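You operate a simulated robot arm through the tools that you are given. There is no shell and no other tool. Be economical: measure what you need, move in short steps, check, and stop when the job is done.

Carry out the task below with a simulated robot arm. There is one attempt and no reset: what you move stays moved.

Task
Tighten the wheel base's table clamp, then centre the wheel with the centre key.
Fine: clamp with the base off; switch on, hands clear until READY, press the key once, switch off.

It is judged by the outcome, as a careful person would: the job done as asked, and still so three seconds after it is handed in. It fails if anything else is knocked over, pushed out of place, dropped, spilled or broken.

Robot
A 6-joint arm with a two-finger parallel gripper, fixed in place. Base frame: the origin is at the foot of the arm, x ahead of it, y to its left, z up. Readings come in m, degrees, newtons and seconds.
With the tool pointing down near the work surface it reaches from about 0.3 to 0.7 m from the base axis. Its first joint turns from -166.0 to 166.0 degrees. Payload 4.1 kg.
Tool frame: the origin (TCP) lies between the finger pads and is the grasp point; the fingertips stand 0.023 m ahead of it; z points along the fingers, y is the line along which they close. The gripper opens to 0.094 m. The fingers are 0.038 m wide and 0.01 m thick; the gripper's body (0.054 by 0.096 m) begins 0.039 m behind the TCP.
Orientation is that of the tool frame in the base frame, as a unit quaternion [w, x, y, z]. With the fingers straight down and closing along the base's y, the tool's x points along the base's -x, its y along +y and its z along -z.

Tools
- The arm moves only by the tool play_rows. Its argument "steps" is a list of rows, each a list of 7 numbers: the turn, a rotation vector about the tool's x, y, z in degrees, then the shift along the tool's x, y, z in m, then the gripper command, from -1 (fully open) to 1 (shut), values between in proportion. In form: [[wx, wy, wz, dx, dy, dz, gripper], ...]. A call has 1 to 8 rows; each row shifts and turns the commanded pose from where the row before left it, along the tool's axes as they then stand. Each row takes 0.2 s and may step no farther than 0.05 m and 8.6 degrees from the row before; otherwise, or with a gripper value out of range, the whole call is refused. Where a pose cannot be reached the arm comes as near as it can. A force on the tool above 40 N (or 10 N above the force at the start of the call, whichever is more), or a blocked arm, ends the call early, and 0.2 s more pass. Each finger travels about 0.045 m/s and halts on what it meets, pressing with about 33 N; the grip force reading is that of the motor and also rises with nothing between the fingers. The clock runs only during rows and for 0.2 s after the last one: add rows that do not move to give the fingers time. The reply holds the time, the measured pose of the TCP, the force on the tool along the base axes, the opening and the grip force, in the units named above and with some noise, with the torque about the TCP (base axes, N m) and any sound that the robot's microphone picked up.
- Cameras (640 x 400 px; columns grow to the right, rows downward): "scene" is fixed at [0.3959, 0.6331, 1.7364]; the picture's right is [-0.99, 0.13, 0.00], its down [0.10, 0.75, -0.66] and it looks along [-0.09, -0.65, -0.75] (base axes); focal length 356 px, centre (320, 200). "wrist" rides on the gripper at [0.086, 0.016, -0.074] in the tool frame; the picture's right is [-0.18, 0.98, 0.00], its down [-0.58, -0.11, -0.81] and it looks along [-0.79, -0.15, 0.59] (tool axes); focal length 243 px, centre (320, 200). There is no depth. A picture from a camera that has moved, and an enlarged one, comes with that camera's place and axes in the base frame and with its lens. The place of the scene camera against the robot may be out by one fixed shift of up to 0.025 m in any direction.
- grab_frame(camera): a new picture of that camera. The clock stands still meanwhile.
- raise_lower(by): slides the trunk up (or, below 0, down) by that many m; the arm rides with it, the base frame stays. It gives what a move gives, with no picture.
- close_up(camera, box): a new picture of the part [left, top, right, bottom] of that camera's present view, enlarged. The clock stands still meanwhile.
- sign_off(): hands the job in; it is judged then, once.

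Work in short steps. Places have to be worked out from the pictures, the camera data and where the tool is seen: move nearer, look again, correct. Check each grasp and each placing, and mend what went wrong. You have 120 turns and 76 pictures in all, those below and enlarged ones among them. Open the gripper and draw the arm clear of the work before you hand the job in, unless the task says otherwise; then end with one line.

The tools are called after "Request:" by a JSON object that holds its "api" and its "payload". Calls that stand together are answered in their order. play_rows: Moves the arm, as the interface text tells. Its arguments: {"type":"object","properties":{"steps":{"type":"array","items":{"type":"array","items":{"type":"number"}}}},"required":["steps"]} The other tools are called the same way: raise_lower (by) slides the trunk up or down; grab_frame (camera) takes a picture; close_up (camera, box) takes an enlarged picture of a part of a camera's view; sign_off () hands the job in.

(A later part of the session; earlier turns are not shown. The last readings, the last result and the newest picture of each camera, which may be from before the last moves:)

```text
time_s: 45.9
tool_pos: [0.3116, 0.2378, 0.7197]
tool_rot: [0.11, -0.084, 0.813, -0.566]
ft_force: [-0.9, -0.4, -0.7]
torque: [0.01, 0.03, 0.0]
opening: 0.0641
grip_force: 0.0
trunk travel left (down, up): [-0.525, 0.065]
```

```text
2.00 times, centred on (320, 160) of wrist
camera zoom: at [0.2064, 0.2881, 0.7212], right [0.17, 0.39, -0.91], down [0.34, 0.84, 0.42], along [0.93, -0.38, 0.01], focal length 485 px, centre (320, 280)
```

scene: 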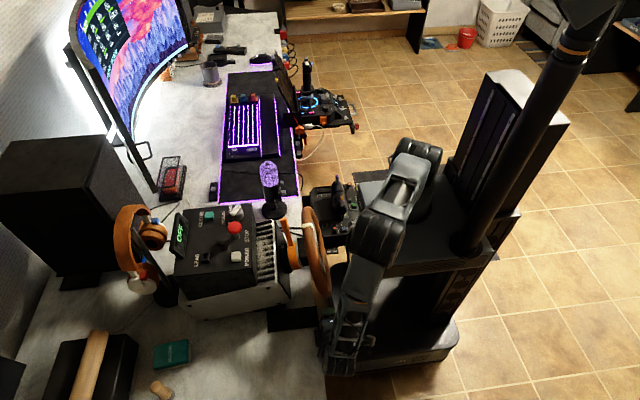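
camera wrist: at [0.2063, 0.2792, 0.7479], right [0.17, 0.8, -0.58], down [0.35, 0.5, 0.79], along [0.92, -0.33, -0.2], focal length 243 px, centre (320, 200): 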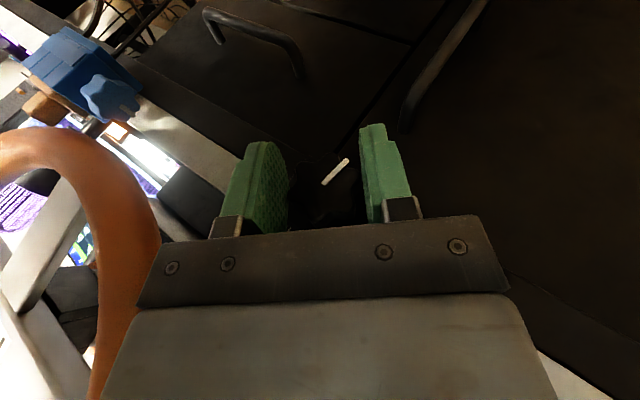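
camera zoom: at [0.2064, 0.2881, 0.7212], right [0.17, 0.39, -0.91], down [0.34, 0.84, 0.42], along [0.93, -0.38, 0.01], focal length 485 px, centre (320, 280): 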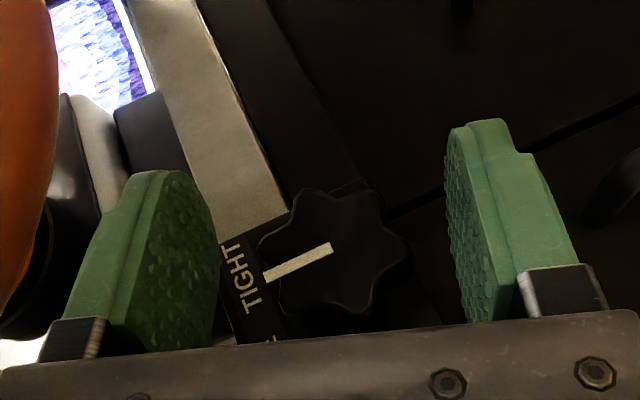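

The mark barely moved: it's at a stop, pointing up between the labels. I'll confirm with one more try from a stable jaw nest (tilt ≈57°), checking peak torque.

Request:
{"api": "play_rows", "payload": {"steps": [[-6.1, 0, 1.65, 0, 0, 0, -0.36], [-6.1, 0, 1.65, 0, 0, 0, -0.36], [0, 0, 0, 0, 0, 0, 1], [0, 0, 0, 0, 0, 0, 1], [0, 0, 0, 0, 0, 0, 1], [0, 0, 0, 0, 0, 0, 1]]}}

Request:
{"api": "play_rows", "payload": {"steps": [[-4, 0, 1.1, 0, 0, 0, 1], [-4, 0, 1.1, 0, 0, 0, 1]]}}

Request:
{"api": "play_rows", "payload": {"steps": [[-4, 0, 1.1, 0, 0, 0, 1], [-4, 0, 1.1, 0, 0, 0, 1]]}}

Request:
{"api": "close_up", "payload": {"camera": "wrist", "box": [160, 60, 480, 260]}}

```text
time_s: 47.3
tool_pos: [0.3105, 0.2392, 0.7185]
tool_rot: [0.117, -0.07, 0.871, -0.472]
ft_force: [0.0, 1.0, -7.5]
torque: [0.02, -0.22, 0.08]
opening: 0.0417
grip_force: 45.2
trunk travel left (down, up): [-0.525, 0.065]
```

```text
time_s: 47.9
tool_pos: [0.3113, 0.2384, 0.7191]
tool_rot: [0.12, -0.061, 0.903, -0.407]
ft_force: [-1.7, -1.1, 1.0]
torque: [-0.14, -0.19, -0.24]
opening: 0.0408
grip_force: 44.6
trunk travel left (down, up): [-0.525, 0.065]
```

```text
time_s: 48.5
tool_pos: [0.3113, 0.2372, 0.7192]
tool_rot: [0.125, -0.052, 0.93, -0.341]
ft_force: [0.2, -6.5, 12.6]
torque: [-0.15, -0.43, -0.23]
opening: 0.0391
grip_force: 44.9
trunk travel left (down, up): [-0.525, 0.065]
```

```text
2.00 times, centred on (320, 160) of wrist
camera zoom: at [0.2069, 0.2806, 0.7469], right [0.17, 0.78, -0.6], down [0.35, 0.52, 0.78], along [0.92, -0.34, -0.18], focal length 485 px, centre (320, 280)
```

zoom: 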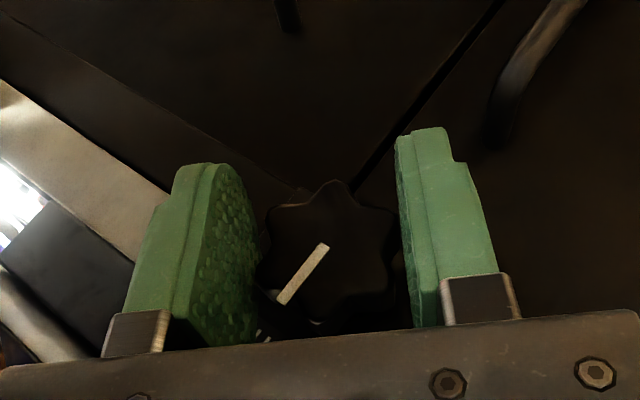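

Jaws nest at tilt ≈30° and ≈81° (51° lobe period); I'd gripped on peaks. Regrip in the 81° nest and push.

Request:
{"api": "play_rows", "payload": {"steps": [[0, 0, 0, 0, 0, 0, -0.36], [0, 0, 0, 0, 0, 0, -0.36], [7.9, 0, -2.1, 0, 0, 0, -0.36], [7.9, 0, -2.1, 0, 0, 0, -0.36], [7.9, 0, -2.1, 0, 0, 0, -0.36], [7.9, 0, -2.1, 0, 0, 0, -0.36], [7.5, 0, -2.1, 0, 0, 0, -0.36], [0, 0, 0, 0, 0, 0, -0.36]]}}

Request:
{"api": "play_rows", "payload": {"steps": [[0, 0, 0, 0, 0, 0, 1], [0, 0, 0, 0, 0, 0, 1], [0, 0, 0, 0, 0, 0, 1], [0, 0, 0, 0, 0, 0, 1]]}}

Request:
{"api": "play_rows", "payload": {"steps": [[-4, 0, 1.1, 0, 0, 0, 1], [-4, 0, 1.1, 0, 0, 0, 1]]}}

Request:
{"api": "play_rows", "payload": {"steps": [[-4, 0, 1.1, 0, 0, 0, 1], [-4, 0, 1.1, 0, 0, 0, 1]]}}

Request:
{"api": "close_up", "payload": {"camera": "wrist", "box": [160, 60, 480, 260]}}

```text
time_s: 50.3
tool_pos: [0.3103, 0.2373, 0.7198]
tool_rot: [0.103, -0.091, 0.754, -0.643]
ft_force: [-1.1, 0.3, -0.1]
torque: [-0.01, -0.04, -0.02]
opening: 0.0641
grip_force: 0.0
trunk travel left (down, up): [-0.525, 0.065]
```

```text
time_s: 51.3
tool_pos: [0.3103, 0.2388, 0.7172]
tool_rot: [0.102, -0.093, 0.754, -0.642]
ft_force: [-2.5, 3.1, -29.3]
torque: [-0.07, 0.08, 0.07]
opening: 0.0387
grip_force: 45.2
trunk travel left (down, up): [-0.525, 0.065]
```

```text
time_s: 51.9
tool_pos: [0.3102, 0.2364, 0.7168]
tool_rot: [0.106, -0.086, 0.794, -0.592]
ft_force: [4.1, 4.3, -14.6]
torque: [-0.97, -0.33, -0.23]
opening: 0.0407
grip_force: 45.1
trunk travel left (down, up): [-0.525, 0.065]
stopped in row 2: the force on the tool passed its limit at 42 N (the readings are from after the stop); the commanded pose is now the measured one
```

```text
time_s: 52.5
tool_pos: [0.3104, 0.2368, 0.7169]
tool_rot: [0.11, -0.078, 0.835, -0.533]
ft_force: [3.2, -1.6, -19.4]
torque: [-0.96, 0.14, -0.01]
opening: 0.0417
grip_force: 44.5
trunk travel left (down, up): [-0.525, 0.065]
```

```text
2.00 times, centred on (320, 160) of wrist
camera zoom: at [0.2062, 0.2867, 0.7236], right [0.17, 0.46, -0.87], down [0.35, 0.8, 0.49], along [0.92, -0.38, -0.02], focal length 485 px, centre (320, 280)
```

zoom: 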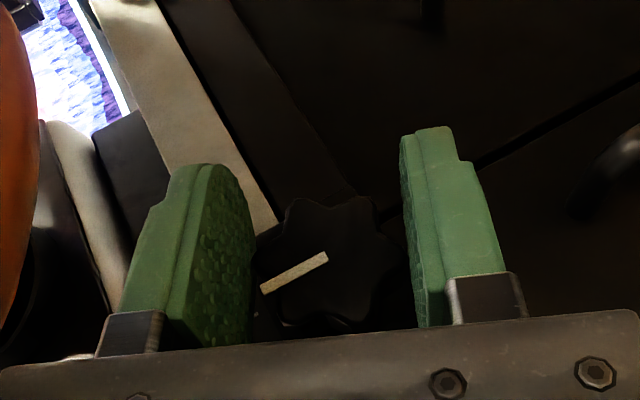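

At ~1 N·m the mark stays put: hard stop, clamp tight. Release, back off along the tool axis, and look.

Request:
{"api": "play_rows", "payload": {"steps": [[0, 0, 0, 0, 0, 0, -0.36], [0, 0, 0, 0, 0, 0, -0.36], [0, 0, 0, 0, 0, -0.025, -0.36], [0, 0, 0, 0, 0, -0.03, -0.36], [0, 0, 0, 0.015, 0, -0.03, -0.36], [-7.7, 0, 2.1, 0.015, 0, 0, -0.36], [-7.7, 0, 2.1, 0, 0, 0, -0.36], [0, 0, 0, 0, 0, 0, -0.36]]}}

Request:
{"api": "close_up", "payload": {"camera": "wrist", "box": [200, 40, 440, 190]}}

```text
time_s: 54.3
tool_pos: [0.2589, 0.3027, 0.7497]
tool_rot: [0.119, -0.061, 0.901, -0.413]
ft_force: [0.0, -0.3, 0.1]
torque: [0.02, -0.02, 0.03]
opening: 0.0641
grip_force: 0.1
trunk travel left (down, up): [-0.525, 0.065]
```

```text
2.67 times, centred on (320, 115) of wrist
camera zoom: at [0.1543, 0.3499, 0.7702], right [0.17, 0.68, -0.71], down [0.35, 0.64, 0.69], along [0.92, -0.36, -0.13], focal length 647 px, centre (320, 427)
```

zoom: 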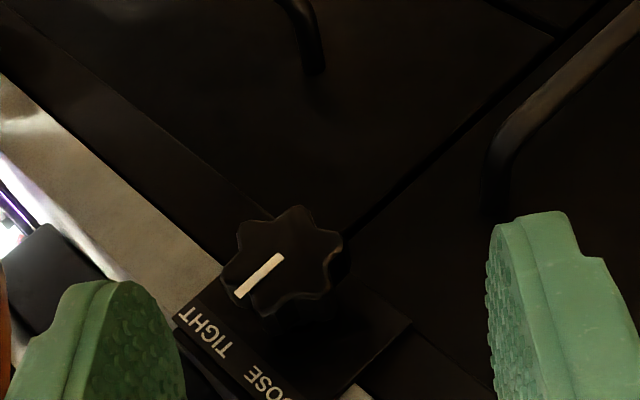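

The mark now points at TIGHT. Raise clear and untilt.

Request:
{"api": "play_rows", "payload": {"steps": [[0, 0, 0, -0.0067, -0.03, -0.0256, -0.36], [0, 0, 0, -0.0067, -0.03, -0.0256, -0.36], [0, 0, 0, -0.0067, -0.03, -0.0256, -0.36], [0, 0, 0, -0.0067, -0.03, -0.0256, -0.36], [0, 0, 0, -0.0067, -0.03, -0.0256, -0.36], [0, 0, 0, -0.0067, -0.03, -0.0256, -0.36], [0, 0, 0, -0.0067, -0.03, -0.0256, -0.36], [0, 0, 0, -0.0067, -0.03, -0.0256, 1]]}}

Request:
{"api": "play_rows", "payload": {"steps": [[-7.7, 0, 2.1, 0, 0, 0, 1], [-7.7, 0, 2.1, 0, 0, 0, 1], [-7.7, 0, 2.1, 0, 0, 0, 1], [-7.7, 0, 2.1, 0, 0, 0, 1], [-7.7, 0, 2.1, 0, 0, 0, 1], [-7.7, 0, 2.1, 0, 0, 0, 1], [0, 8, 0, 0, 0, 0, 1], [0, 8, 0, 0, 0, 0, 1]]}}

```text
time_s: 56.1
tool_pos: [0.2563, 0.3099, 1.0691]
tool_rot: [0.119, -0.061, 0.901, -0.413]
ft_force: [0.8, -0.9, 0.7]
torque: [-0.01, 0.01, 0.01]
opening: 0.0291
grip_force: 0.1
trunk travel left (down, up): [-0.525, 0.065]
```

```text
time_s: 57.9
tool_pos: [0.2581, 0.3077, 1.0697]
tool_rot: [-0.011, -0.004, 1.0, -0.012]
ft_force: [-0.2, 0.3, 0.1]
torque: [0.03, 0.0, -0.02]
opening: 0.0001
grip_force: 32.9
trunk travel left (down, up): [-0.525, 0.065]
```

Rise and move over toward the panel for a close view of it.

Request:
{"api": "play_rows", "payload": {"steps": [[0, 0, 0, 0, 0, -0.045, 1], [0, 0, 0, 0, 0, -0.045, 1], [0, 0, 0, 0, 0, -0.045, 1], [0, 0, 0, -0.02, -0.03, -0.03, 1], [0, 0, 0, -0.03, -0.03, 0, 1], [0, 0, 0, -0.03, -0.03, 0, 1], [0, 0, 0, -0.02, -0.03, 0, 1], [0, 0, 0, 0, 0, 0, 1]]}}

Request:
{"api": "grab_frame", "payload": {"camera": "wrist"}}

```text
time_s: 59.7
tool_pos: [0.3618, 0.1887, 1.2352]
tool_rot: [-0.01, -0.005, 1.0, -0.012]
ft_force: [0.0, 0.5, 0.4]
torque: [-0.05, -0.03, 0.01]
opening: 0.0002
grip_force: 33.3
trunk travel left (down, up): [-0.525, 0.065]
```

```text
36 pictures are left
camera wrist: at [0.2759, 0.2064, 1.311], right [0.17, 0.98, -0.03], down [0.6, -0.08, 0.8], along [0.78, -0.16, -0.6], focal length 243 px, centre (320, 200)
```

wrist: 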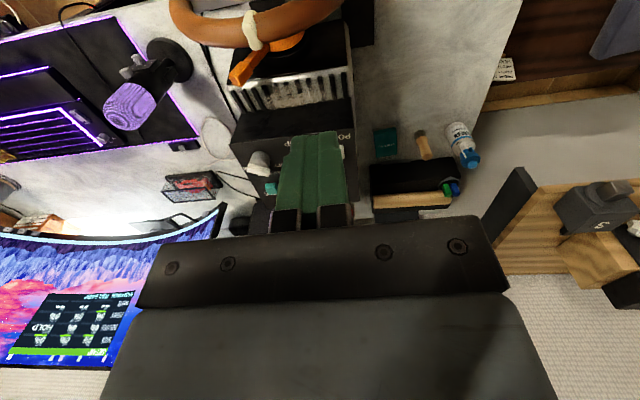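

Fingers hide the panel; shift left 9 cm and look again.

Request:
{"api": "play_rows", "payload": {"steps": [[0, 0, 0, 0, 0.045, 0, 1], [0, 0, 0, 0, 0.045, 0, 1], [0, 0, 0, 0, 0, 0, 1]]}}

Request:
{"api": "close_up", "payload": {"camera": "wrist", "box": [120, 70, 312, 190]}}

```text
time_s: 60.5
tool_pos: [0.3637, 0.2783, 1.2329]
tool_rot: [-0.01, -0.005, 1.0, -0.012]
ft_force: [0.0, 0.3, -0.3]
torque: [0.0, -0.02, 0.01]
opening: 0.0
grip_force: 32.7
trunk travel left (down, up): [-0.525, 0.065]
```

```text
3.33 times, centred on (216, 130) of wrist
camera zoom: at [0.2777, 0.2966, 1.3096], right [0.17, 0.98, -0.03], down [0.6, -0.08, 0.8], along [0.78, -0.16, -0.6], focal length 809 px, centre (667, 433)
```

zoom: 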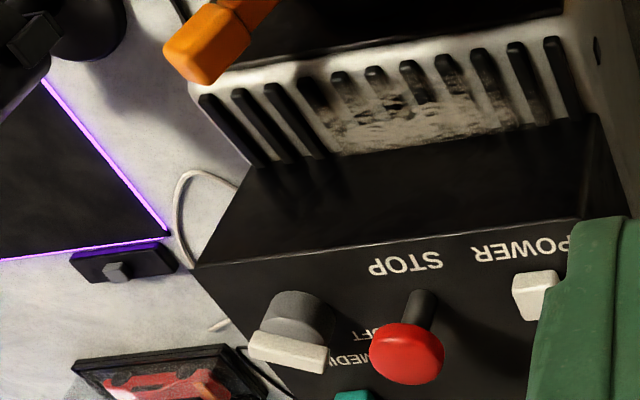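

Shift a bit more left and back to include the whole panel.

Request:
{"api": "play_rows", "payload": {"steps": [[0, 0, 0, 0.025, 0.025, 0, 1], [0, 0, 0, 0.025, 0.025, 0, 1], [0, 0, 0, 0, 0, 0, 1]]}}

Request:
{"api": "close_up", "payload": {"camera": "wrist", "box": [120, 80, 312, 200]}}

```text
time_s: 61.3
tool_pos: [0.3126, 0.3328, 1.2329]
tool_rot: [-0.01, -0.005, 1.0, -0.012]
ft_force: [0.4, -0.3, -0.4]
torque: [0.03, -0.01, 0.01]
opening: 0.0
grip_force: 33.8
trunk travel left (down, up): [-0.525, 0.065]
```

```text
3.33 times, centred on (216, 140) of wrist
camera zoom: at [0.2263, 0.349, 1.3093], right [0.17, 0.98, -0.03], down [0.6, -0.08, 0.8], along [0.78, -0.16, -0.6], focal length 809 px, centre (667, 400)
```

zoom: 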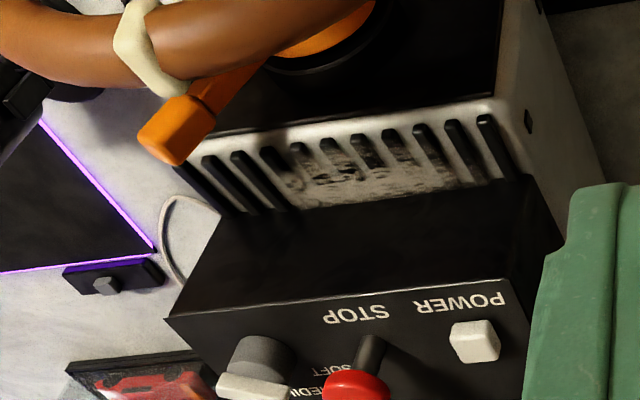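

Triangulated: POWER ≈ (0.532, 0.179, top 1.023), CENTRE ≈ (0.603, 0.046, 1.021), panel horizontal. Move above POWER, levelling the tool.

Request:
{"api": "play_rows", "payload": {"steps": [[-1.4, -1.15, 0, -0.036, -0.025, 0, 1], [0, 0, 0, -0.037, -0.026, 0, 1], [0, 0, 0, -0.037, -0.026, 0, 1], [0, 0, 0, -0.037, -0.026, 0, 1], [0, 0, 0, -0.036, -0.025, 0, 1], [0, 0, 0, -0.036, -0.025, 0, 1], [0, 0, 0, 0, 0, 0.045, 1], [0, 0, 0, 0, 0, 0.045, 1]]}}

Request:
{"api": "play_rows", "payload": {"steps": [[0, 0, 0, 0, 0, 0.03, 1], [0, 0, 0, 0, 0, 0, 1]]}}

Request:
{"api": "grab_frame", "payload": {"camera": "wrist"}}

Request:
{"api": "close_up", "payload": {"camera": "scene", "box": [160, 180, 340, 330]}}

```text
time_s: 63.1
tool_pos: [0.5311, 0.1817, 1.1443]
tool_rot: [0.001, -0.004, 1.0, 0.0]
ft_force: [0.6, 0.1, 0.3]
torque: [0.0, 0.0, 0.01]
opening: 0.0
grip_force: 33.9
trunk travel left (down, up): [-0.525, 0.065]
```

```text
time_s: 63.7
tool_pos: [0.5304, 0.1803, 1.1145]
tool_rot: [0.0, -0.005, 1.0, 0.0]
ft_force: [0.2, -0.5, 0.0]
torque: [-0.01, 0.02, 0.0]
opening: 0.0
grip_force: 32.5
trunk travel left (down, up): [-0.525, 0.065]
```

```text
33 pictures are left
camera wrist: at [0.4438, 0.1966, 1.1889], right [0.17, 0.98, 0.0], down [0.58, -0.1, 0.81], along [0.79, -0.14, -0.59], focal length 243 px, centre (320, 200)
```

wrist: 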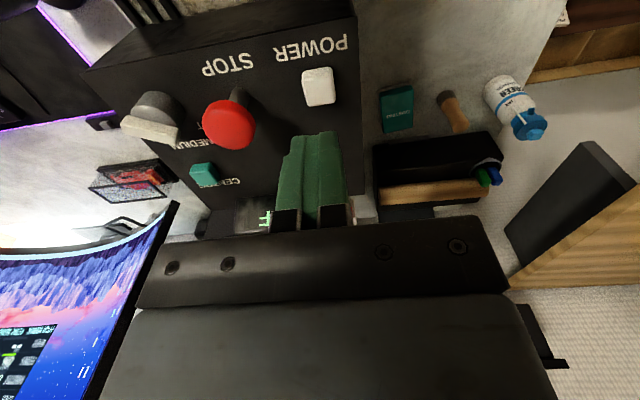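

```text
2.67 times, centred on (250, 255) of scene
camera zoom: at [0.3959, 0.6331, 1.7364], right [-0.99, 0.13, 0.0], down [0.1, 0.75, -0.66], along [-0.09, -0.65, -0.75], focal length 948 px, centre (507, 53)
```

zoom: 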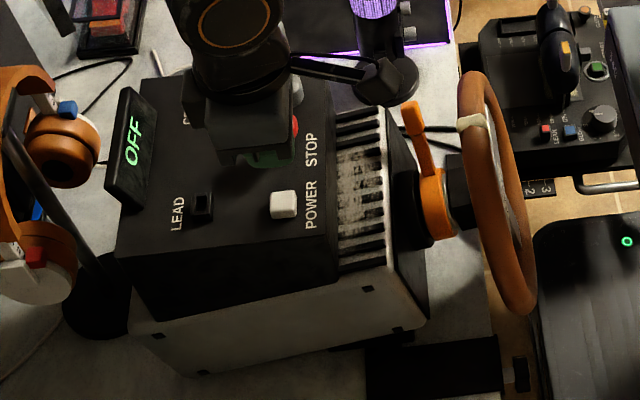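

POWER lies at (0.533, 0.179), confirmed. Descend and press.

Request:
{"api": "play_rows", "payload": {"steps": [[0, 0, 0, -0.002, -0.001, 0.03, 1], [0, 0, 0, 0, 0, 0.03, 1], [0, 0, 0, 0, 0, 0, 1]]}}

Request:
{"api": "play_rows", "payload": {"steps": [[0, 0, 0, 0, 0, 0.004, 1], [0, 0, 0, 0, 0, 0.004, 1]]}}

Request:
{"api": "close_up", "payload": {"camera": "scene", "box": [160, 180, 340, 330]}}

```text
time_s: 64.5
tool_pos: [0.5348, 0.1803, 1.0541]
tool_rot: [-0.001, -0.004, 1.0, 0.0]
ft_force: [0.3, -0.2, 0.2]
torque: [0.0, 0.0, -0.01]
opening: 0.0
grip_force: 32.7
trunk travel left (down, up): [-0.525, 0.065]
```

```text
time_s: 65.1
tool_pos: [0.5337, 0.1802, 1.0451]
tool_rot: [0.0, -0.004, 1.0, 0.0]
ft_force: [0.9, -1.6, 1.8]
torque: [-0.04, 0.01, 0.0]
opening: 0.0003
grip_force: 32.6
trunk travel left (down, up): [-0.525, 0.065]
heard: click
```

```text
2.67 times, centred on (250, 255) of scene
camera zoom: at [0.3959, 0.6331, 1.7364], right [-0.99, 0.13, 0.0], down [0.1, 0.75, -0.66], along [-0.09, -0.65, -0.75], focal length 948 px, centre (507, 53)
```

zoom: 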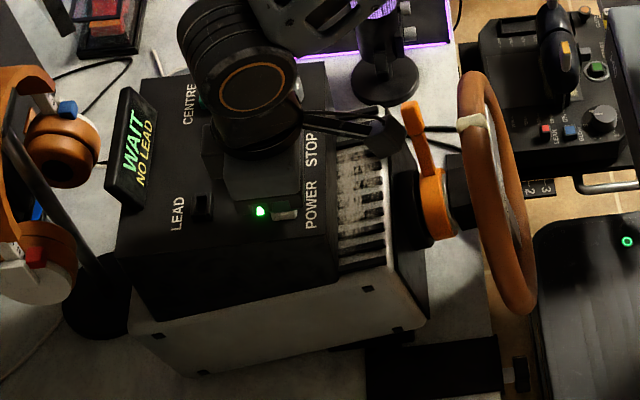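

A click and display "WAIT / NO LEAD", power lamp on. Withdraw hands clear and wait.

Request:
{"api": "play_rows", "payload": {"steps": [[0, 0, 0, 0, 0, -0.04, 1], [0, 0, 0, 0, 0, -0.045, 1], [0, 0, 0, 0, 0, -0.045, 1], [0, 0, 0, 0, 0.03, -0.03, 1], [0, 0, 0, 0, 0.045, 0, 1], [0, 0, 0, 0, 0.045, 0, 1], [0, 0, 0, 0, 0.03, 0, 1]]}}

Request:
{"api": "play_rows", "payload": {"steps": [[0, 0, 0, 0, 0, 0, 1], [0, 0, 0, 0, 0, 0, 1], [0, 0, 0, 0, 0, 0, 1], [0, 0, 0, 0, 0, 0, 1], [0, 0, 0, 0, 0, 0, 1], [0, 0, 0, 0, 0, 0, 1], [0, 0, 0, 0, 0, 0, 1], [0, 0, 0, 0, 0, 0, 1]]}}

Request:
{"api": "close_up", "payload": {"camera": "scene", "box": [160, 180, 340, 330]}}

```text
time_s: 66.7
tool_pos: [0.5328, 0.3322, 1.2037]
tool_rot: [0.0, -0.004, 1.0, 0.0]
ft_force: [-1.1, 0.2, 0.4]
torque: [0.01, -0.03, 0.0]
opening: 0.0
grip_force: 32.9
trunk travel left (down, up): [-0.525, 0.065]
```

```text
time_s: 68.5
tool_pos: [0.5332, 0.3297, 1.2044]
tool_rot: [0.0, -0.004, 1.0, 0.0]
ft_force: [-0.2, 0.0, -0.5]
torque: [0.04, -0.01, -0.01]
opening: 0.0
grip_force: 33.6
trunk travel left (down, up): [-0.525, 0.065]
```

```text
2.67 times, centred on (250, 255) of scene
camera zoom: at [0.3959, 0.6331, 1.7364], right [-0.99, 0.13, 0.0], down [0.1, 0.75, -0.66], along [-0.09, -0.65, -0.75], focal length 948 px, centre (507, 53)
```

zoom: 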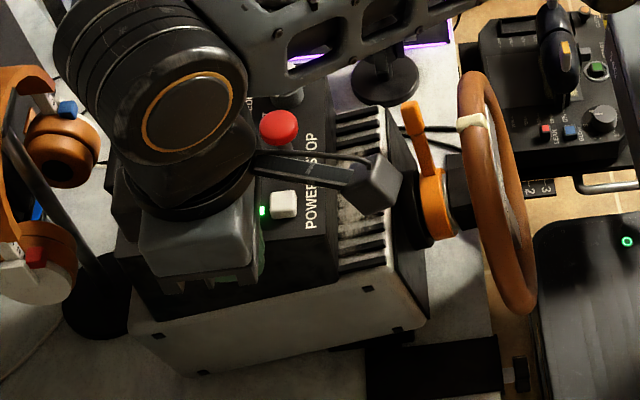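

The arm blocks the display; move back toward the base, clear of the wheel.

Request:
{"api": "play_rows", "payload": {"steps": [[0, 0, 0, 0.045, 0, 0, 1], [0, 0, 0, 0.045, 0, 0, 1], [0, 0, 0, 0.045, 0, 0, 1], [0, 0, 0, 0.045, 0, 0, 1], [0, 0, 0, 0.045, 0, 0, 1], [0, 0, 0, 0.03, 0, 0, 1], [0, 0, 0, 0, 0, 0, 1]]}}

Request:
{"api": "close_up", "payload": {"camera": "scene", "box": [160, 180, 340, 330]}}

```text
time_s: 70.1
tool_pos: [0.2753, 0.3293, 1.2032]
tool_rot: [0.001, -0.004, 1.0, 0.0]
ft_force: [0.9, 0.2, 0.6]
torque: [-0.01, 0.0, -0.01]
opening: 0.0
grip_force: 33.4
trunk travel left (down, up): [-0.525, 0.065]
```

```text
2.67 times, centred on (250, 255) of scene
camera zoom: at [0.3959, 0.6331, 1.7364], right [-0.99, 0.13, 0.0], down [0.1, 0.75, -0.66], along [-0.09, -0.65, -0.75], focal length 948 px, centre (507, 53)
```

zoom: 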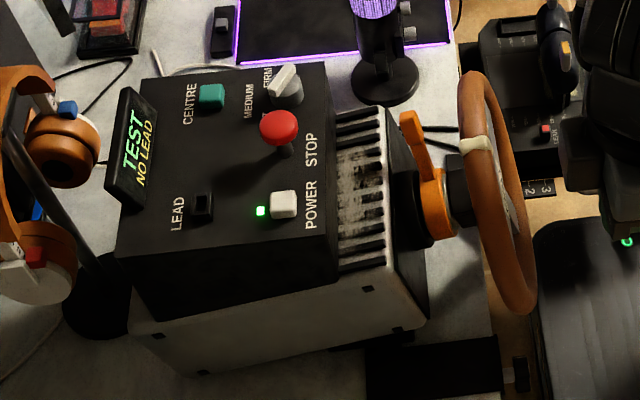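

TEST is running and the wheel is moving. Keep clear and wait.

Request:
{"api": "play_rows", "payload": {"steps": [[0, 0, 0, 0, 0, 0, 1], [0, 0, 0, 0, 0, 0, 1], [0, 0, 0, 0, 0, 0, 1], [0, 0, 0, 0, 0, 0, 1], [0, 0, 0, 0, 0, 0, 1], [0, 0, 0, 0, 0, 0, 1], [0, 0, 0, 0, 0, 0, 1], [0, 0, 0, 0, 0, 0, 1]]}}

Request:
{"api": "play_rows", "payload": {"steps": [[0, 0, 0, 0, 0, 0, 1], [0, 0, 0, 0, 0, 0, 1], [0, 0, 0, 0, 0, 0, 1], [0, 0, 0, 0, 0, 0, 1], [0, 0, 0, 0, 0, 0, 1], [0, 0, 0, 0, 0, 0, 1], [0, 0, 0, 0, 0, 0, 1], [0, 0, 0, 0, 0, 0, 1]]}}

Request:
{"api": "close_up", "payload": {"camera": "scene", "box": [160, 180, 340, 330]}}

```text
time_s: 71.9
tool_pos: [0.2757, 0.3292, 1.2038]
tool_rot: [0.001, -0.004, 1.0, 0.0]
ft_force: [-0.1, 0.3, -0.5]
torque: [-0.03, -0.01, 0.0]
opening: 0.0001
grip_force: 33.2
trunk travel left (down, up): [-0.525, 0.065]
```

```text
time_s: 73.7
tool_pos: [0.2763, 0.3301, 1.2044]
tool_rot: [0.0, -0.004, 1.0, 0.0]
ft_force: [0.6, 0.6, -0.4]
torque: [0.0, -0.02, -0.01]
opening: 0.0
grip_force: 33.1
trunk travel left (down, up): [-0.525, 0.065]
```

```text
2.67 times, centred on (250, 255) of scene
camera zoom: at [0.3959, 0.6331, 1.7364], right [-0.99, 0.13, 0.0], down [0.1, 0.75, -0.66], along [-0.09, -0.65, -0.75], focal length 948 px, centre (507, 53)
```

zoom: 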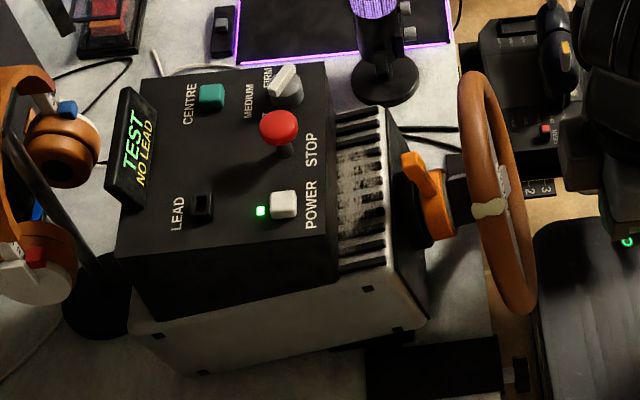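

Self-test still turning the wheel; wait more.

Request:
{"api": "play_rows", "payload": {"steps": [[0, 0, 0, 0, 0, 0, 1], [0, 0, 0, 0, 0, 0, 1], [0, 0, 0, 0, 0, 0, 1], [0, 0, 0, 0, 0, 0, 1], [0, 0, 0, 0, 0, 0, 1], [0, 0, 0, 0, 0, 0, 1], [0, 0, 0, 0, 0, 0, 1], [0, 0, 0, 0, 0, 0, 1]]}}

Request:
{"api": "play_rows", "payload": {"steps": [[0, 0, 0, 0, 0, 0, 1], [0, 0, 0, 0, 0, 0, 1], [0, 0, 0, 0, 0, 0, 1], [0, 0, 0, 0, 0, 0, 1], [0, 0, 0, 0, 0, 0, 1], [0, 0, 0, 0, 0, 0, 1], [0, 0, 0, 0, 0, 0, 1], [0, 0, 0, 0, 0, 0, 1]]}}

Request:
{"api": "play_rows", "payload": {"steps": [[0, 0, 0, 0, 0, 0, 1], [0, 0, 0, 0, 0, 0, 1], [0, 0, 0, 0, 0, 0, 1], [0, 0, 0, 0, 0, 0, 1], [0, 0, 0, 0, 0, 0, 1], [0, 0, 0, 0, 0, 0, 1], [0, 0, 0, 0, 0, 0, 1], [0, 0, 0, 0, 0, 0, 1]]}}

Request:
{"api": "close_up", "payload": {"camera": "scene", "box": [160, 180, 340, 330]}}

```text
time_s: 75.5
tool_pos: [0.2766, 0.3296, 1.2034]
tool_rot: [0.0, -0.004, 1.0, 0.0]
ft_force: [-0.5, 0.2, -0.6]
torque: [-0.01, 0.03, -0.04]
opening: 0.0001
grip_force: 32.9
trunk travel left (down, up): [-0.525, 0.065]
```

```text
time_s: 77.3
tool_pos: [0.2764, 0.3293, 1.2029]
tool_rot: [0.0, -0.004, 1.0, 0.0]
ft_force: [-0.1, -1.3, 0.6]
torque: [0.02, 0.03, 0.01]
opening: 0.0002
grip_force: 33.1
trunk travel left (down, up): [-0.525, 0.065]
```

```text
time_s: 79.1
tool_pos: [0.2763, 0.3288, 1.2029]
tool_rot: [0.0, -0.005, 1.0, -0.001]
ft_force: [0.2, 0.1, 0.1]
torque: [-0.05, 0.01, 0.02]
opening: 0.0
grip_force: 33.3
trunk travel left (down, up): [-0.525, 0.065]
```

```text
2.67 times, centred on (250, 255) of scene
camera zoom: at [0.3959, 0.6331, 1.7364], right [-0.99, 0.13, 0.0], down [0.1, 0.75, -0.66], along [-0.09, -0.65, -0.75], focal length 948 px, centre (507, 53)
```

zoom: 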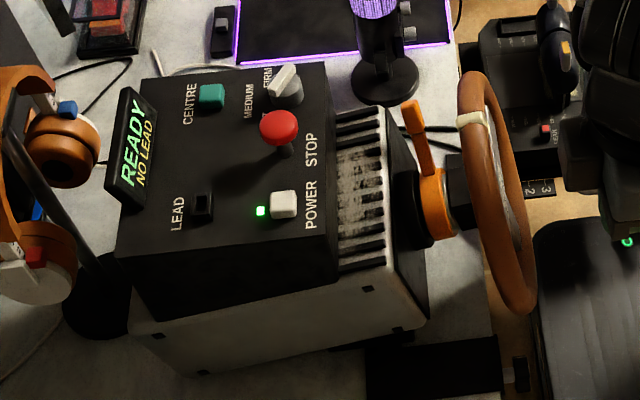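

READY. Move above the CENTRE key (0.6025, 0.0465), staying high.

Request:
{"api": "play_rows", "payload": {"steps": [[0, 0, 0, -0.036, -0.031, 0, 1], [0, 0, 0, -0.036, -0.031, 0, 1], [0, 0, 0, -0.036, -0.031, 0, 1], [0, 0, 0, -0.036, -0.031, 0, 1], [0, 0, 0, -0.036, -0.031, 0, 1], [0, 0, 0, -0.036, -0.031, 0, 1], [0, 0, 0, -0.036, -0.031, 0, 1], [0, 0, 0, -0.036, -0.031, 0, 1]]}}

Request:
{"api": "play_rows", "payload": {"steps": [[0, 0, 0, -0.038, -0.034, 0, 1], [0, 0, 0, 0, 0, 0.045, 1], [0, 0, 0, 0, 0, 0.045, 1], [0, 0, 0, 0, 0, 0, 1]]}}

Request:
{"api": "grab_frame", "payload": {"camera": "wrist"}}

```text
time_s: 80.9
tool_pos: [0.5706, 0.0819, 1.2045]
tool_rot: [0.0, -0.005, 1.0, -0.001]
ft_force: [0.2, -0.8, -0.4]
torque: [0.03, 0.01, -0.02]
opening: 0.0001
grip_force: 33.5
trunk travel left (down, up): [-0.525, 0.065]
```

```text
refused: row 1 steps farther than a row can; nothing moved
```

```text
26 pictures are left
camera wrist: at [0.4825, 0.0976, 1.2802], right [0.17, 0.98, 0.0], down [0.58, -0.1, 0.81], along [0.79, -0.14, -0.59], focal length 243 px, centre (320, 200)
```

wrist: 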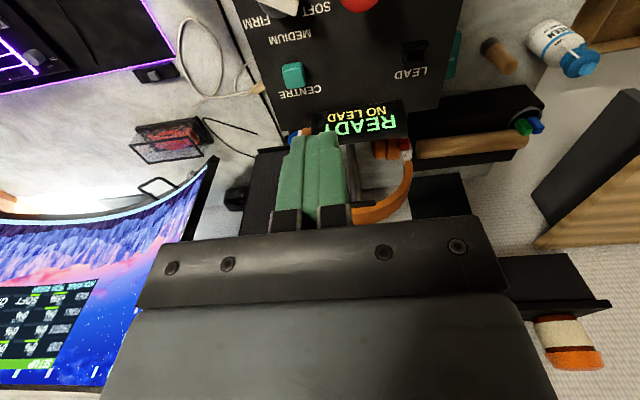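

CENTRE confirmed at (0.603, 0.047). Move over and come down to just above it.

Request:
{"api": "play_rows", "payload": {"steps": [[0, 0, 0, -0.016, -0.018, 0, 1], [0, 0, 0, -0.017, -0.018, 0, 1], [0, 0, 0, 0, 0, 0.045, 1], [0, 0, 0, 0, 0, 0.045, 1], [0, 0, 0, 0, 0, 0.03, 1], [0, 0, 0, 0, 0, 0, 1]]}}

Request:
{"api": "close_up", "payload": {"camera": "scene", "box": [160, 180, 340, 330]}}

Request:
{"api": "grab_frame", "payload": {"camera": "wrist"}}

```text
time_s: 82.3
tool_pos: [0.5994, 0.0446, 1.0826]
tool_rot: [0.001, -0.004, 1.0, 0.0]
ft_force: [0.1, -0.3, 0.3]
torque: [0.01, 0.0, 0.02]
opening: 0.0001
grip_force: 33.4
trunk travel left (down, up): [-0.525, 0.065]
```

```text
2.67 times, centred on (250, 255) of scene
camera zoom: at [0.3959, 0.6331, 1.7364], right [-0.99, 0.13, 0.0], down [0.1, 0.75, -0.66], along [-0.09, -0.65, -0.75], focal length 948 px, centre (507, 53)
```

zoom: 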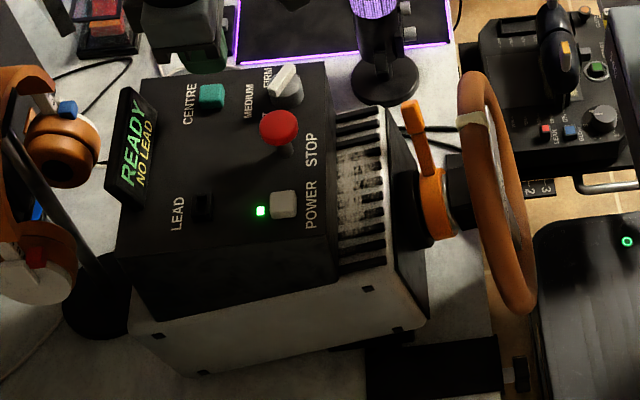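

```text
24 pictures are left
camera wrist: at [0.5127, 0.0604, 1.157], right [0.17, 0.98, 0.0], down [0.58, -0.1, 0.81], along [0.79, -0.14, -0.59], focal length 243 px, centre (320, 200)
```

wrist: 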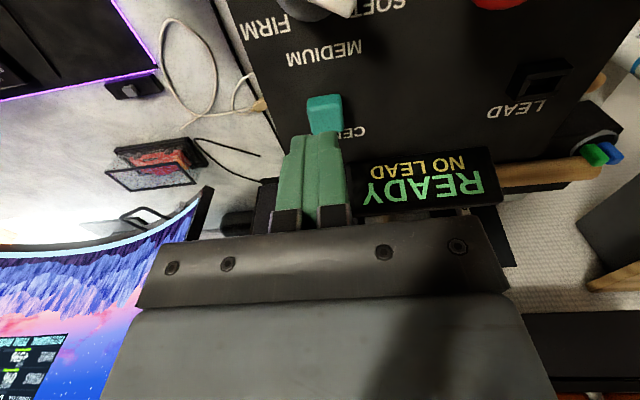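

Descend and press the CENTRE key once.

Request:
{"api": "play_rows", "payload": {"steps": [[0, 0, 0, -0.003, 0.002, 0.015, 1], [0, 0, 0, 0, 0, 0.015, 1], [0, 0, 0, 0, 0, 0, 1]]}}

Request:
{"api": "play_rows", "payload": {"steps": [[0, 0, 0, 0, 0, 0.004, 1], [0, 0, 0, 0, 0, 0.004, 1]]}}

```text
time_s: 83.1
tool_pos: [0.6037, 0.0469, 1.053]
tool_rot: [0.001, -0.005, 1.0, 0.0]
ft_force: [-0.7, 0.6, 1.0]
torque: [-0.01, -0.04, 0.01]
opening: 0.0
grip_force: 33.2
trunk travel left (down, up): [-0.525, 0.065]
```

```text
time_s: 83.7
tool_pos: [0.6044, 0.0477, 1.046]
tool_rot: [0.0, -0.005, 1.0, 0.0]
ft_force: [-1.5, -0.8, 3.1]
torque: [0.01, 0.02, -0.04]
opening: 0.0002
grip_force: 33.0
trunk travel left (down, up): [-0.525, 0.065]
heard: click
```

Click heard. Lift straight up and clear to the left, then check.

Request:
{"api": "play_rows", "payload": {"steps": [[0, 0, 0, 0, 0, -0.03, 1], [0, 0, 0, 0, 0, -0.045, 1], [0, 0, 0, 0, 0, -0.045, 1], [0, 0, 0, 0, 0, -0.03, 1], [0, 0, 0, 0, 0, 0, 1]]}}

Request:
{"api": "close_up", "payload": {"camera": "scene", "box": [160, 180, 340, 330]}}

```text
time_s: 84.9
tool_pos: [0.6039, 0.0486, 1.1958]
tool_rot: [0.0, -0.005, 1.0, -0.001]
ft_force: [-0.7, -0.8, -0.6]
torque: [0.04, 0.0, 0.01]
opening: 0.0
grip_force: 32.9
trunk travel left (down, up): [-0.525, 0.065]
```

```text
2.67 times, centred on (250, 255) of scene
camera zoom: at [0.3959, 0.6331, 1.7364], right [-0.99, 0.13, 0.0], down [0.1, 0.75, -0.66], along [-0.09, -0.65, -0.75], focal length 948 px, centre (507, 53)
```

zoom: 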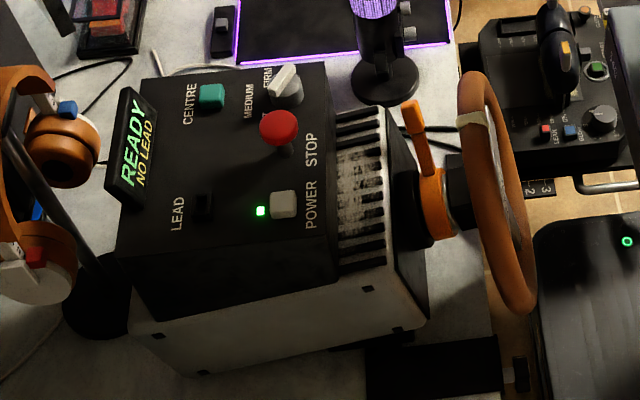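

Wait a little, then look at the display and the wheel marker closely.

Request:
{"api": "play_rows", "payload": {"steps": [[0, 0, 0, 0.02, 0, 0, 1], [0, 0, 0, 0.04, 0.02, 0, 1], [0, 0, 0, 0.04, 0.02, 0, 1], [0, 0, 0, 0.04, 0.02, 0, 1], [0, 0, 0, 0.04, 0.02, 0, 1], [0, 0, 0, 0.04, 0, 0, 1], [0, 0, 0, 0, 0, 0, 1], [0, 0, 0, 0, 0, 0, 1]]}}

Request:
{"api": "close_up", "payload": {"camera": "scene", "box": [170, 190, 340, 300]}}

Request:
{"api": "grab_frame", "payload": {"camera": "wrist"}}

```text
time_s: 86.7
tool_pos: [0.3844, 0.1263, 1.1943]
tool_rot: [0.0, -0.004, 1.0, 0.0]
ft_force: [0.3, 0.1, 0.8]
torque: [0.0, 0.02, 0.01]
opening: 0.0002
grip_force: 33.3
trunk travel left (down, up): [-0.525, 0.065]
```

```text
3.64 times, centred on (255, 245) of scene
camera zoom: at [0.3959, 0.6331, 1.7364], right [-0.99, 0.13, 0.0], down [0.1, 0.75, -0.66], along [-0.09, -0.65, -0.75], focal length 1293 px, centre (556, 36)
```

zoom: 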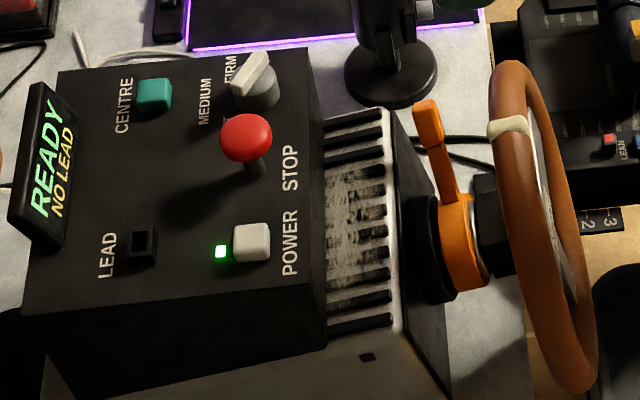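

```text
21 pictures are left
camera wrist: at [0.2971, 0.1409, 1.2686], right [0.18, 0.98, 0.0], down [0.58, -0.1, 0.81], along [0.79, -0.14, -0.59], focal length 243 px, centre (320, 200)
```

wrist: 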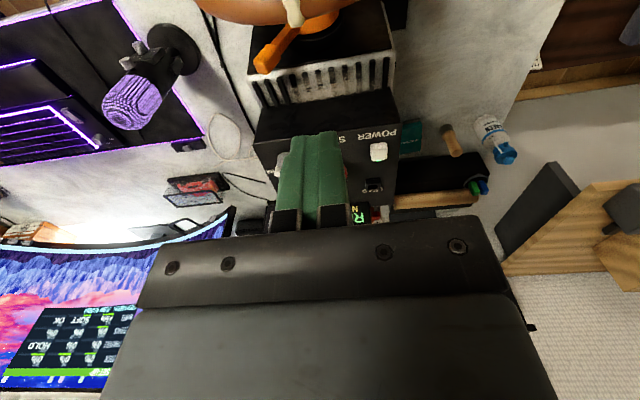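

The panel still says READY. To compare the wheel directly, go back to the starting pose and take the same enlarged view.

Request:
{"api": "play_rows", "payload": {"steps": [[0, 0, 0, 0.02, -0.01, -0.04, 1], [0, 0, 0, 0.02, -0.01, -0.04, 1], [0, 0, 0, 0.02, -0.01, -0.04, 1], [0, 0, 0, 0.037, -0.018, -0.004, 1], [0, 0, 0, 0, 0, 0, 1]]}}

Request:
{"api": "close_up", "payload": {"camera": "wrist", "box": [260, 0, 440, 112]}}

```text
time_s: 87.9
tool_pos: [0.285, 0.0777, 1.319]
tool_rot: [0.0, -0.005, 1.0, 0.0]
ft_force: [-0.1, -0.1, 0.0]
torque: [0.0, -0.03, 0.01]
opening: 0.0
grip_force: 33.3
trunk travel left (down, up): [-0.525, 0.065]
```

```text
3.56 times, centred on (350, 56) of wrist
camera zoom: at [0.1981, 0.0926, 1.3944], right [0.18, 0.98, 0.0], down [0.58, -0.1, 0.81], along [0.79, -0.14, -0.59], focal length 863 px, centre (213, 712)
```

zoom: 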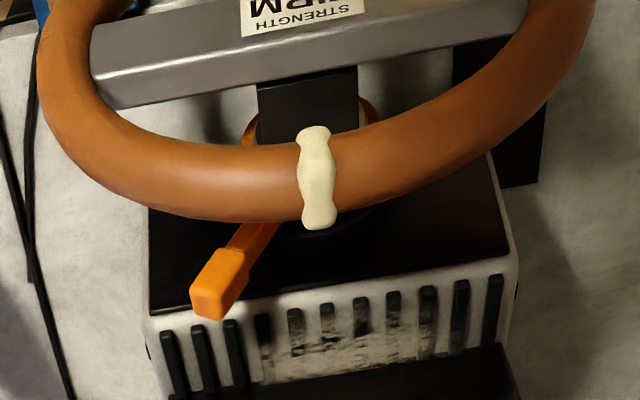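

Marker barely changed vs. the start. I'll repeat the earlier tilted view (identical rows) for a direct before/after comparison of the whole wheel.

Request:
{"api": "play_rows", "payload": {"steps": [[0, 8, 0, 0, 0.02, 0, 1], [0, 8, 0, 0, 0.03, 0, 1], [0, 8, 0, 0, 0.03, 0, 1], [0, 8, 0, 0, 0.03, 0, 1], [0, 0, 0, 0, 0, 0, 1]]}}

Request:
{"api": "close_up", "payload": {"camera": "wrist", "box": [230, 100, 430, 225]}}

Request:
{"api": "close_up", "payload": {"camera": "scene", "box": [160, 180, 340, 330]}}

```text
time_s: 89.1
tool_pos: [0.2775, 0.1941, 1.284]
tool_rot: [-0.275, -0.003, 0.962, 0.0]
ft_force: [0.6, 0.2, -0.1]
torque: [0.01, 0.02, 0.01]
opening: 0.0
grip_force: 33.1
out of reach, approached as far as the arm can: row 3, 4
trunk travel left (down, up): [-0.525, 0.065]
```

```text
3.20 times, centred on (330, 162) of wrist
camera zoom: at [0.2435, 0.2106, 1.3935], right [0.15, 0.98, -0.1], down [0.92, -0.1, 0.38], along [0.36, -0.14, -0.92], focal length 776 px, centre (288, 320)
```

zoom: 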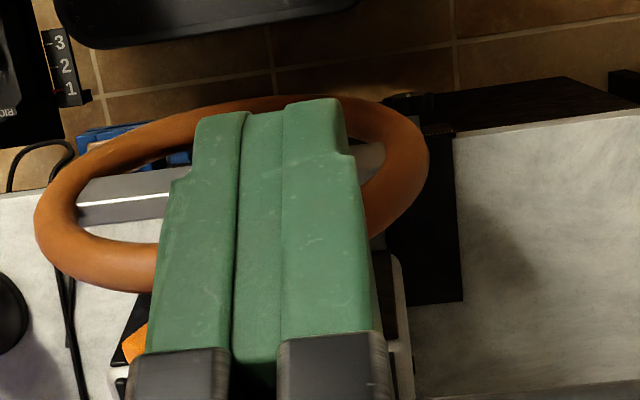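

```text
2.67 times, centred on (250, 255) of scene
camera zoom: at [0.3959, 0.6331, 1.7364], right [-0.99, 0.13, 0.0], down [0.1, 0.75, -0.66], along [-0.09, -0.65, -0.75], focal length 948 px, centre (507, 53)
```

zoom: 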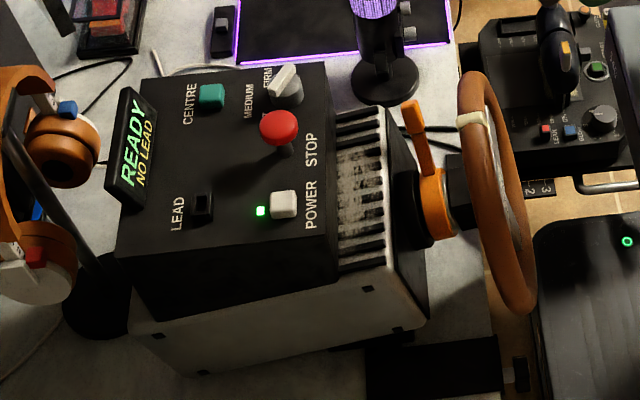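

Open the fingers for an unobstructed comparison.

Request:
{"api": "play_rows", "payload": {"steps": [[0, 0, 0, 0, 0, 0, -1], [0, 0, 0, 0, 0, 0, -1], [0, 0, 0, 0, 0, 0, -1], [0, 0, 0, 0, 0, 0, -1], [0, 0, 0, 0, 0, 0, -1], [0, 0, 0, 0, 0, 0, -1]]}}

Request:
{"api": "close_up", "payload": {"camera": "wrist", "box": [230, 100, 430, 225]}}

```text
time_s: 90.5
tool_pos: [0.2794, 0.195, 1.2847]
tool_rot: [-0.273, -0.004, 0.962, -0.001]
ft_force: [-0.2, -0.4, 0.1]
torque: [0.0, 0.0, 0.0]
opening: 0.0939
grip_force: 0.1
trunk travel left (down, up): [-0.525, 0.065]
```

```text
3.20 times, centred on (330, 162) of wrist
camera zoom: at [0.2434, 0.2103, 1.3935], right [0.15, 0.98, -0.1], down [0.92, -0.1, 0.38], along [0.36, -0.14, -0.92], focal length 776 px, centre (288, 320)
```

zoom: 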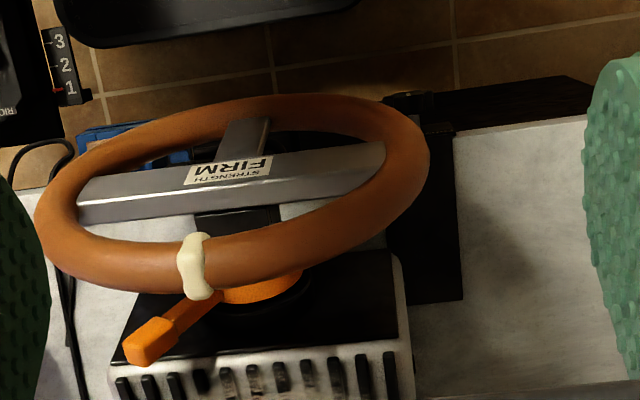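

Take the identical scene enlargement as at the start for an exact comparison of marker and lever.

Request:
{"api": "close_up", "payload": {"camera": "scene", "box": [250, 200, 340, 340]}}

```text
2.86 times, centred on (295, 270) of scene
camera zoom: at [0.3959, 0.6331, 1.7364], right [-0.99, 0.13, 0.0], down [0.1, 0.75, -0.66], along [-0.09, -0.65, -0.75], focal length 1016 px, centre (391, 0)
```

zoom: 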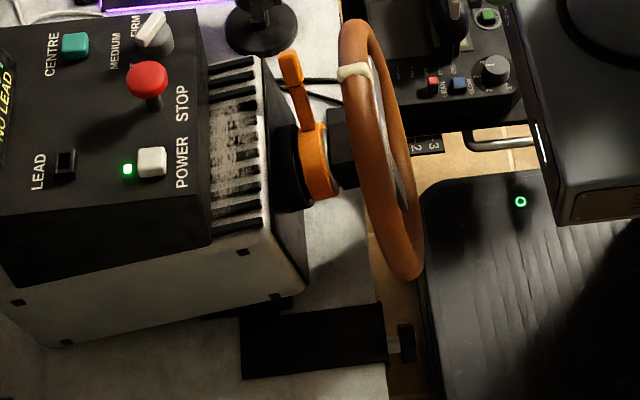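

The marker sits at the top of the rim in line with the hub (about 1° from its start position), base READY. Now close the fingers, untilt, and go to switch off with POWER.

Request:
{"api": "play_rows", "payload": {"steps": [[0, -8, 0, 0, 0, 0, 1], [0, -8, 0, 0, 0, 0, 1], [0, -8, 0, 0, 0, 0, 1], [0, -8, 0, 0, 0, 0, 1], [0, 0, 0, 0, 0, 0, 1], [0, 0, 0, 0, 0, 0, 1]]}}

```text
time_s: 91.9
tool_pos: [0.2786, 0.1946, 1.2848]
tool_rot: [0.001, -0.005, 1.0, 0.0]
ft_force: [-0.1, -0.1, 0.3]
torque: [0.03, 0.0, 0.0]
opening: 0.0002
grip_force: 32.8
trunk travel left (down, up): [-0.525, 0.065]
```

Level again. Move above POWER and descend to just above it.

Request:
{"api": "play_rows", "payload": {"steps": [[0, 0, 0, -0.0424, -0.003, 0, 1], [0, 0, 0, -0.0424, -0.003, 0, 1], [0, 0, 0, -0.0424, -0.003, 0, 1], [0, 0, 0, -0.0424, -0.003, 0, 1], [0, 0, 0, -0.0424, -0.003, 0, 1], [0, 0, 0, -0.0424, -0.003, 0, 1], [0, 0, 0, 0, 0, 0.045, 1], [0, 0, 0, 0, 0, 0.045, 1]]}}

Request:
{"api": "play_rows", "payload": {"steps": [[0, 0, 0, 0, 0, 0.045, 1], [0, 0, 0, 0, 0, 0.035, 1], [0, 0, 0, 0, 0, 0, 1]]}}

Request:
{"api": "grab_frame", "payload": {"camera": "wrist"}}

```text
time_s: 93.7
tool_pos: [0.5344, 0.1781, 1.1931]
tool_rot: [0.001, -0.004, 1.0, 0.001]
ft_force: [0.1, 0.3, -0.1]
torque: [-0.03, -0.02, -0.01]
opening: 0.0001
grip_force: 32.5
trunk travel left (down, up): [-0.525, 0.065]
```

```text
time_s: 94.5
tool_pos: [0.5345, 0.1774, 1.1137]
tool_rot: [0.0, -0.004, 1.0, 0.0]
ft_force: [-0.5, -0.2, -0.7]
torque: [0.03, 0.0, -0.01]
opening: 0.0002
grip_force: 32.7
trunk travel left (down, up): [-0.525, 0.065]
```

```text
15 pictures are left
camera wrist: at [0.4474, 0.1928, 1.189], right [0.17, 0.98, 0.0], down [0.58, -0.1, 0.81], along [0.79, -0.14, -0.59], focal length 243 px, centre (320, 200)
```

wrist: 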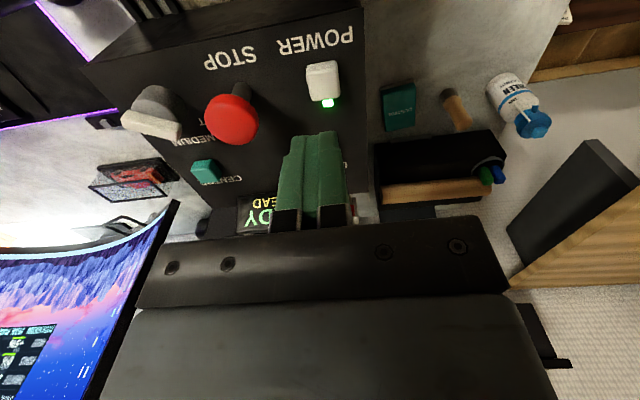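

Aligned. Descend and press POWER once.

Request:
{"api": "play_rows", "payload": {"steps": [[0, 0, 0, 0, 0.001, 0.03, 1], [0, 0, 0, 0, 0.001, 0.03, 1], [0, 0, 0, 0, 0, 0, 1]]}}

Request:
{"api": "play_rows", "payload": {"steps": [[0, 0, 0, 0, 0, 0.004, 1], [0, 0, 0, 0, 0, 0.004, 1]]}}

Request:
{"api": "close_up", "payload": {"camera": "scene", "box": [160, 180, 340, 330]}}

```text
time_s: 95.3
tool_pos: [0.5343, 0.1807, 1.0545]
tool_rot: [0.0, -0.004, 1.0, 0.0]
ft_force: [-0.6, 0.3, 0.0]
torque: [0.0, -0.05, 0.05]
opening: 0.0
grip_force: 32.6
trunk travel left (down, up): [-0.525, 0.065]
```

```text
time_s: 95.9
tool_pos: [0.5344, 0.181, 1.0476]
tool_rot: [0.001, -0.004, 1.0, 0.0]
ft_force: [0.3, 1.2, 1.4]
torque: [-0.01, 0.05, -0.02]
opening: 0.0
grip_force: 33.4
trunk travel left (down, up): [-0.525, 0.065]
```

```text
2.67 times, centred on (250, 255) of scene
camera zoom: at [0.3959, 0.6331, 1.7364], right [-0.99, 0.13, 0.0], down [0.1, 0.75, -0.66], along [-0.09, -0.65, -0.75], focal length 948 px, centre (507, 53)
```

zoom: 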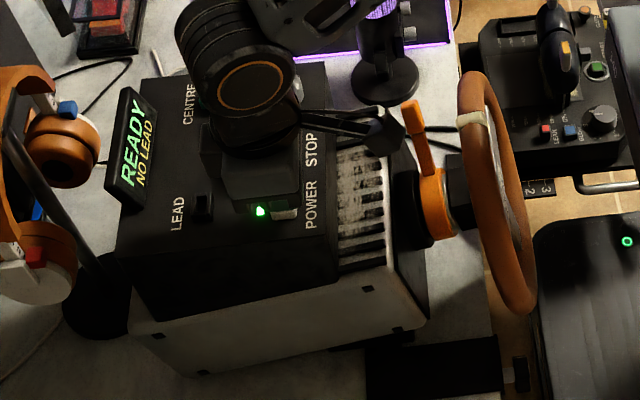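

No click yet; press 2–3 mm further.

Request:
{"api": "play_rows", "payload": {"steps": [[0, 0, 0, 0, 0, 0.003, 1]]}}

```text
time_s: 96.3
tool_pos: [0.5349, 0.1813, 1.0443]
tool_rot: [0.001, -0.005, 1.0, 0.0]
ft_force: [-0.2, 0.6, 2.8]
torque: [-0.01, 0.01, 0.01]
opening: 0.0002
grip_force: 32.7
trunk travel left (down, up): [-0.525, 0.065]
heard: click
```

Click heard; lift, move clear back toward the base, then check the display.

Request:
{"api": "play_rows", "payload": {"steps": [[0, 0, 0, 0, 0, -0.03, 1], [0, 0, 0, 0, 0, -0.045, 1], [0, 0, 0, 0, 0, -0.045, 1], [0, 0, 0, 0, 0, -0.045, 1], [0, 0, 0, 0.02, 0.035, 0, 1], [0, 0, 0, 0.03, 0.035, 0, 1], [0, 0, 0, 0.03, 0.035, 0, 1], [0, 0, 0, 0.045, 0, 0, 1]]}}

Request:
{"api": "play_rows", "payload": {"steps": [[0, 0, 0, 0.045, 0, 0, 1], [0, 0, 0, 0.045, 0, 0, 1], [0, 0, 0, 0.045, 0, 0, -1], [0, 0, 0, 0, 0, 0, -1], [0, 0, 0, 0, 0, 0, -1], [0, 0, 0, 0, 0, 0, -1], [0, 0, 0, 0, 0, 0, -1]]}}

Request:
{"api": "close_up", "payload": {"camera": "scene", "box": [160, 180, 340, 330]}}

Request:
{"api": "grab_frame", "payload": {"camera": "wrist"}}

```text
time_s: 98.1
tool_pos: [0.4052, 0.2851, 1.2092]
tool_rot: [0.001, -0.005, 1.0, 0.0]
ft_force: [0.4, 0.2, 0.7]
torque: [-0.02, -0.02, -0.02]
opening: 0.0001
grip_force: 33.0
trunk travel left (down, up): [-0.525, 0.065]
```

```text
time_s: 99.7
tool_pos: [0.2709, 0.2804, 1.2106]
tool_rot: [0.0, -0.005, 1.0, 0.0]
ft_force: [-0.4, -0.5, 0.3]
torque: [0.0, -0.02, -0.01]
opening: 0.094
grip_force: 0.1
trunk travel left (down, up): [-0.525, 0.065]
```

```text
2.67 times, centred on (250, 255) of scene
camera zoom: at [0.3959, 0.6331, 1.7364], right [-0.99, 0.13, 0.0], down [0.1, 0.75, -0.66], along [-0.09, -0.65, -0.75], focal length 948 px, centre (507, 53)
```

zoom: 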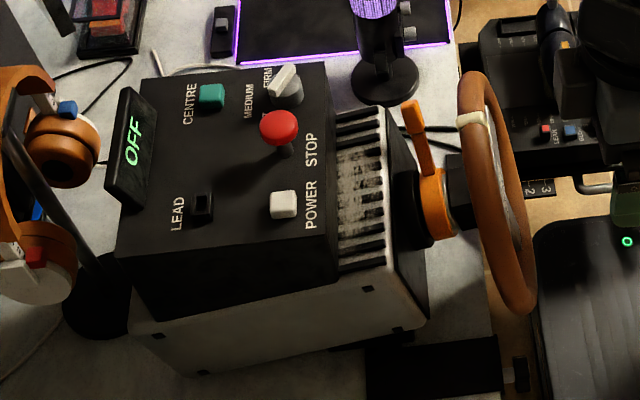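

```text
12 pictures are left
camera wrist: at [0.1835, 0.2958, 1.2848], right [0.18, 0.98, 0.0], down [0.58, -0.1, 0.81], along [0.79, -0.14, -0.59], focal length 243 px, centre (320, 200)
```

wrist: 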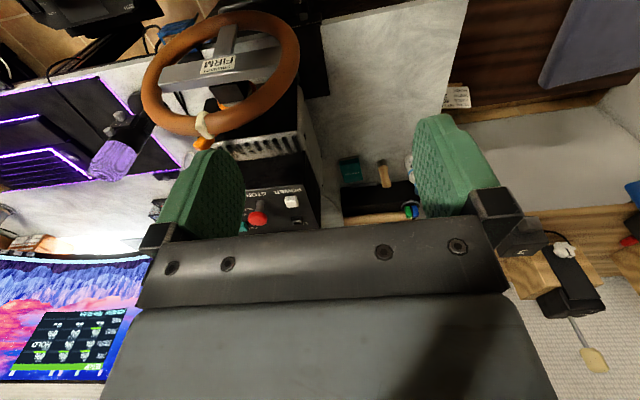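

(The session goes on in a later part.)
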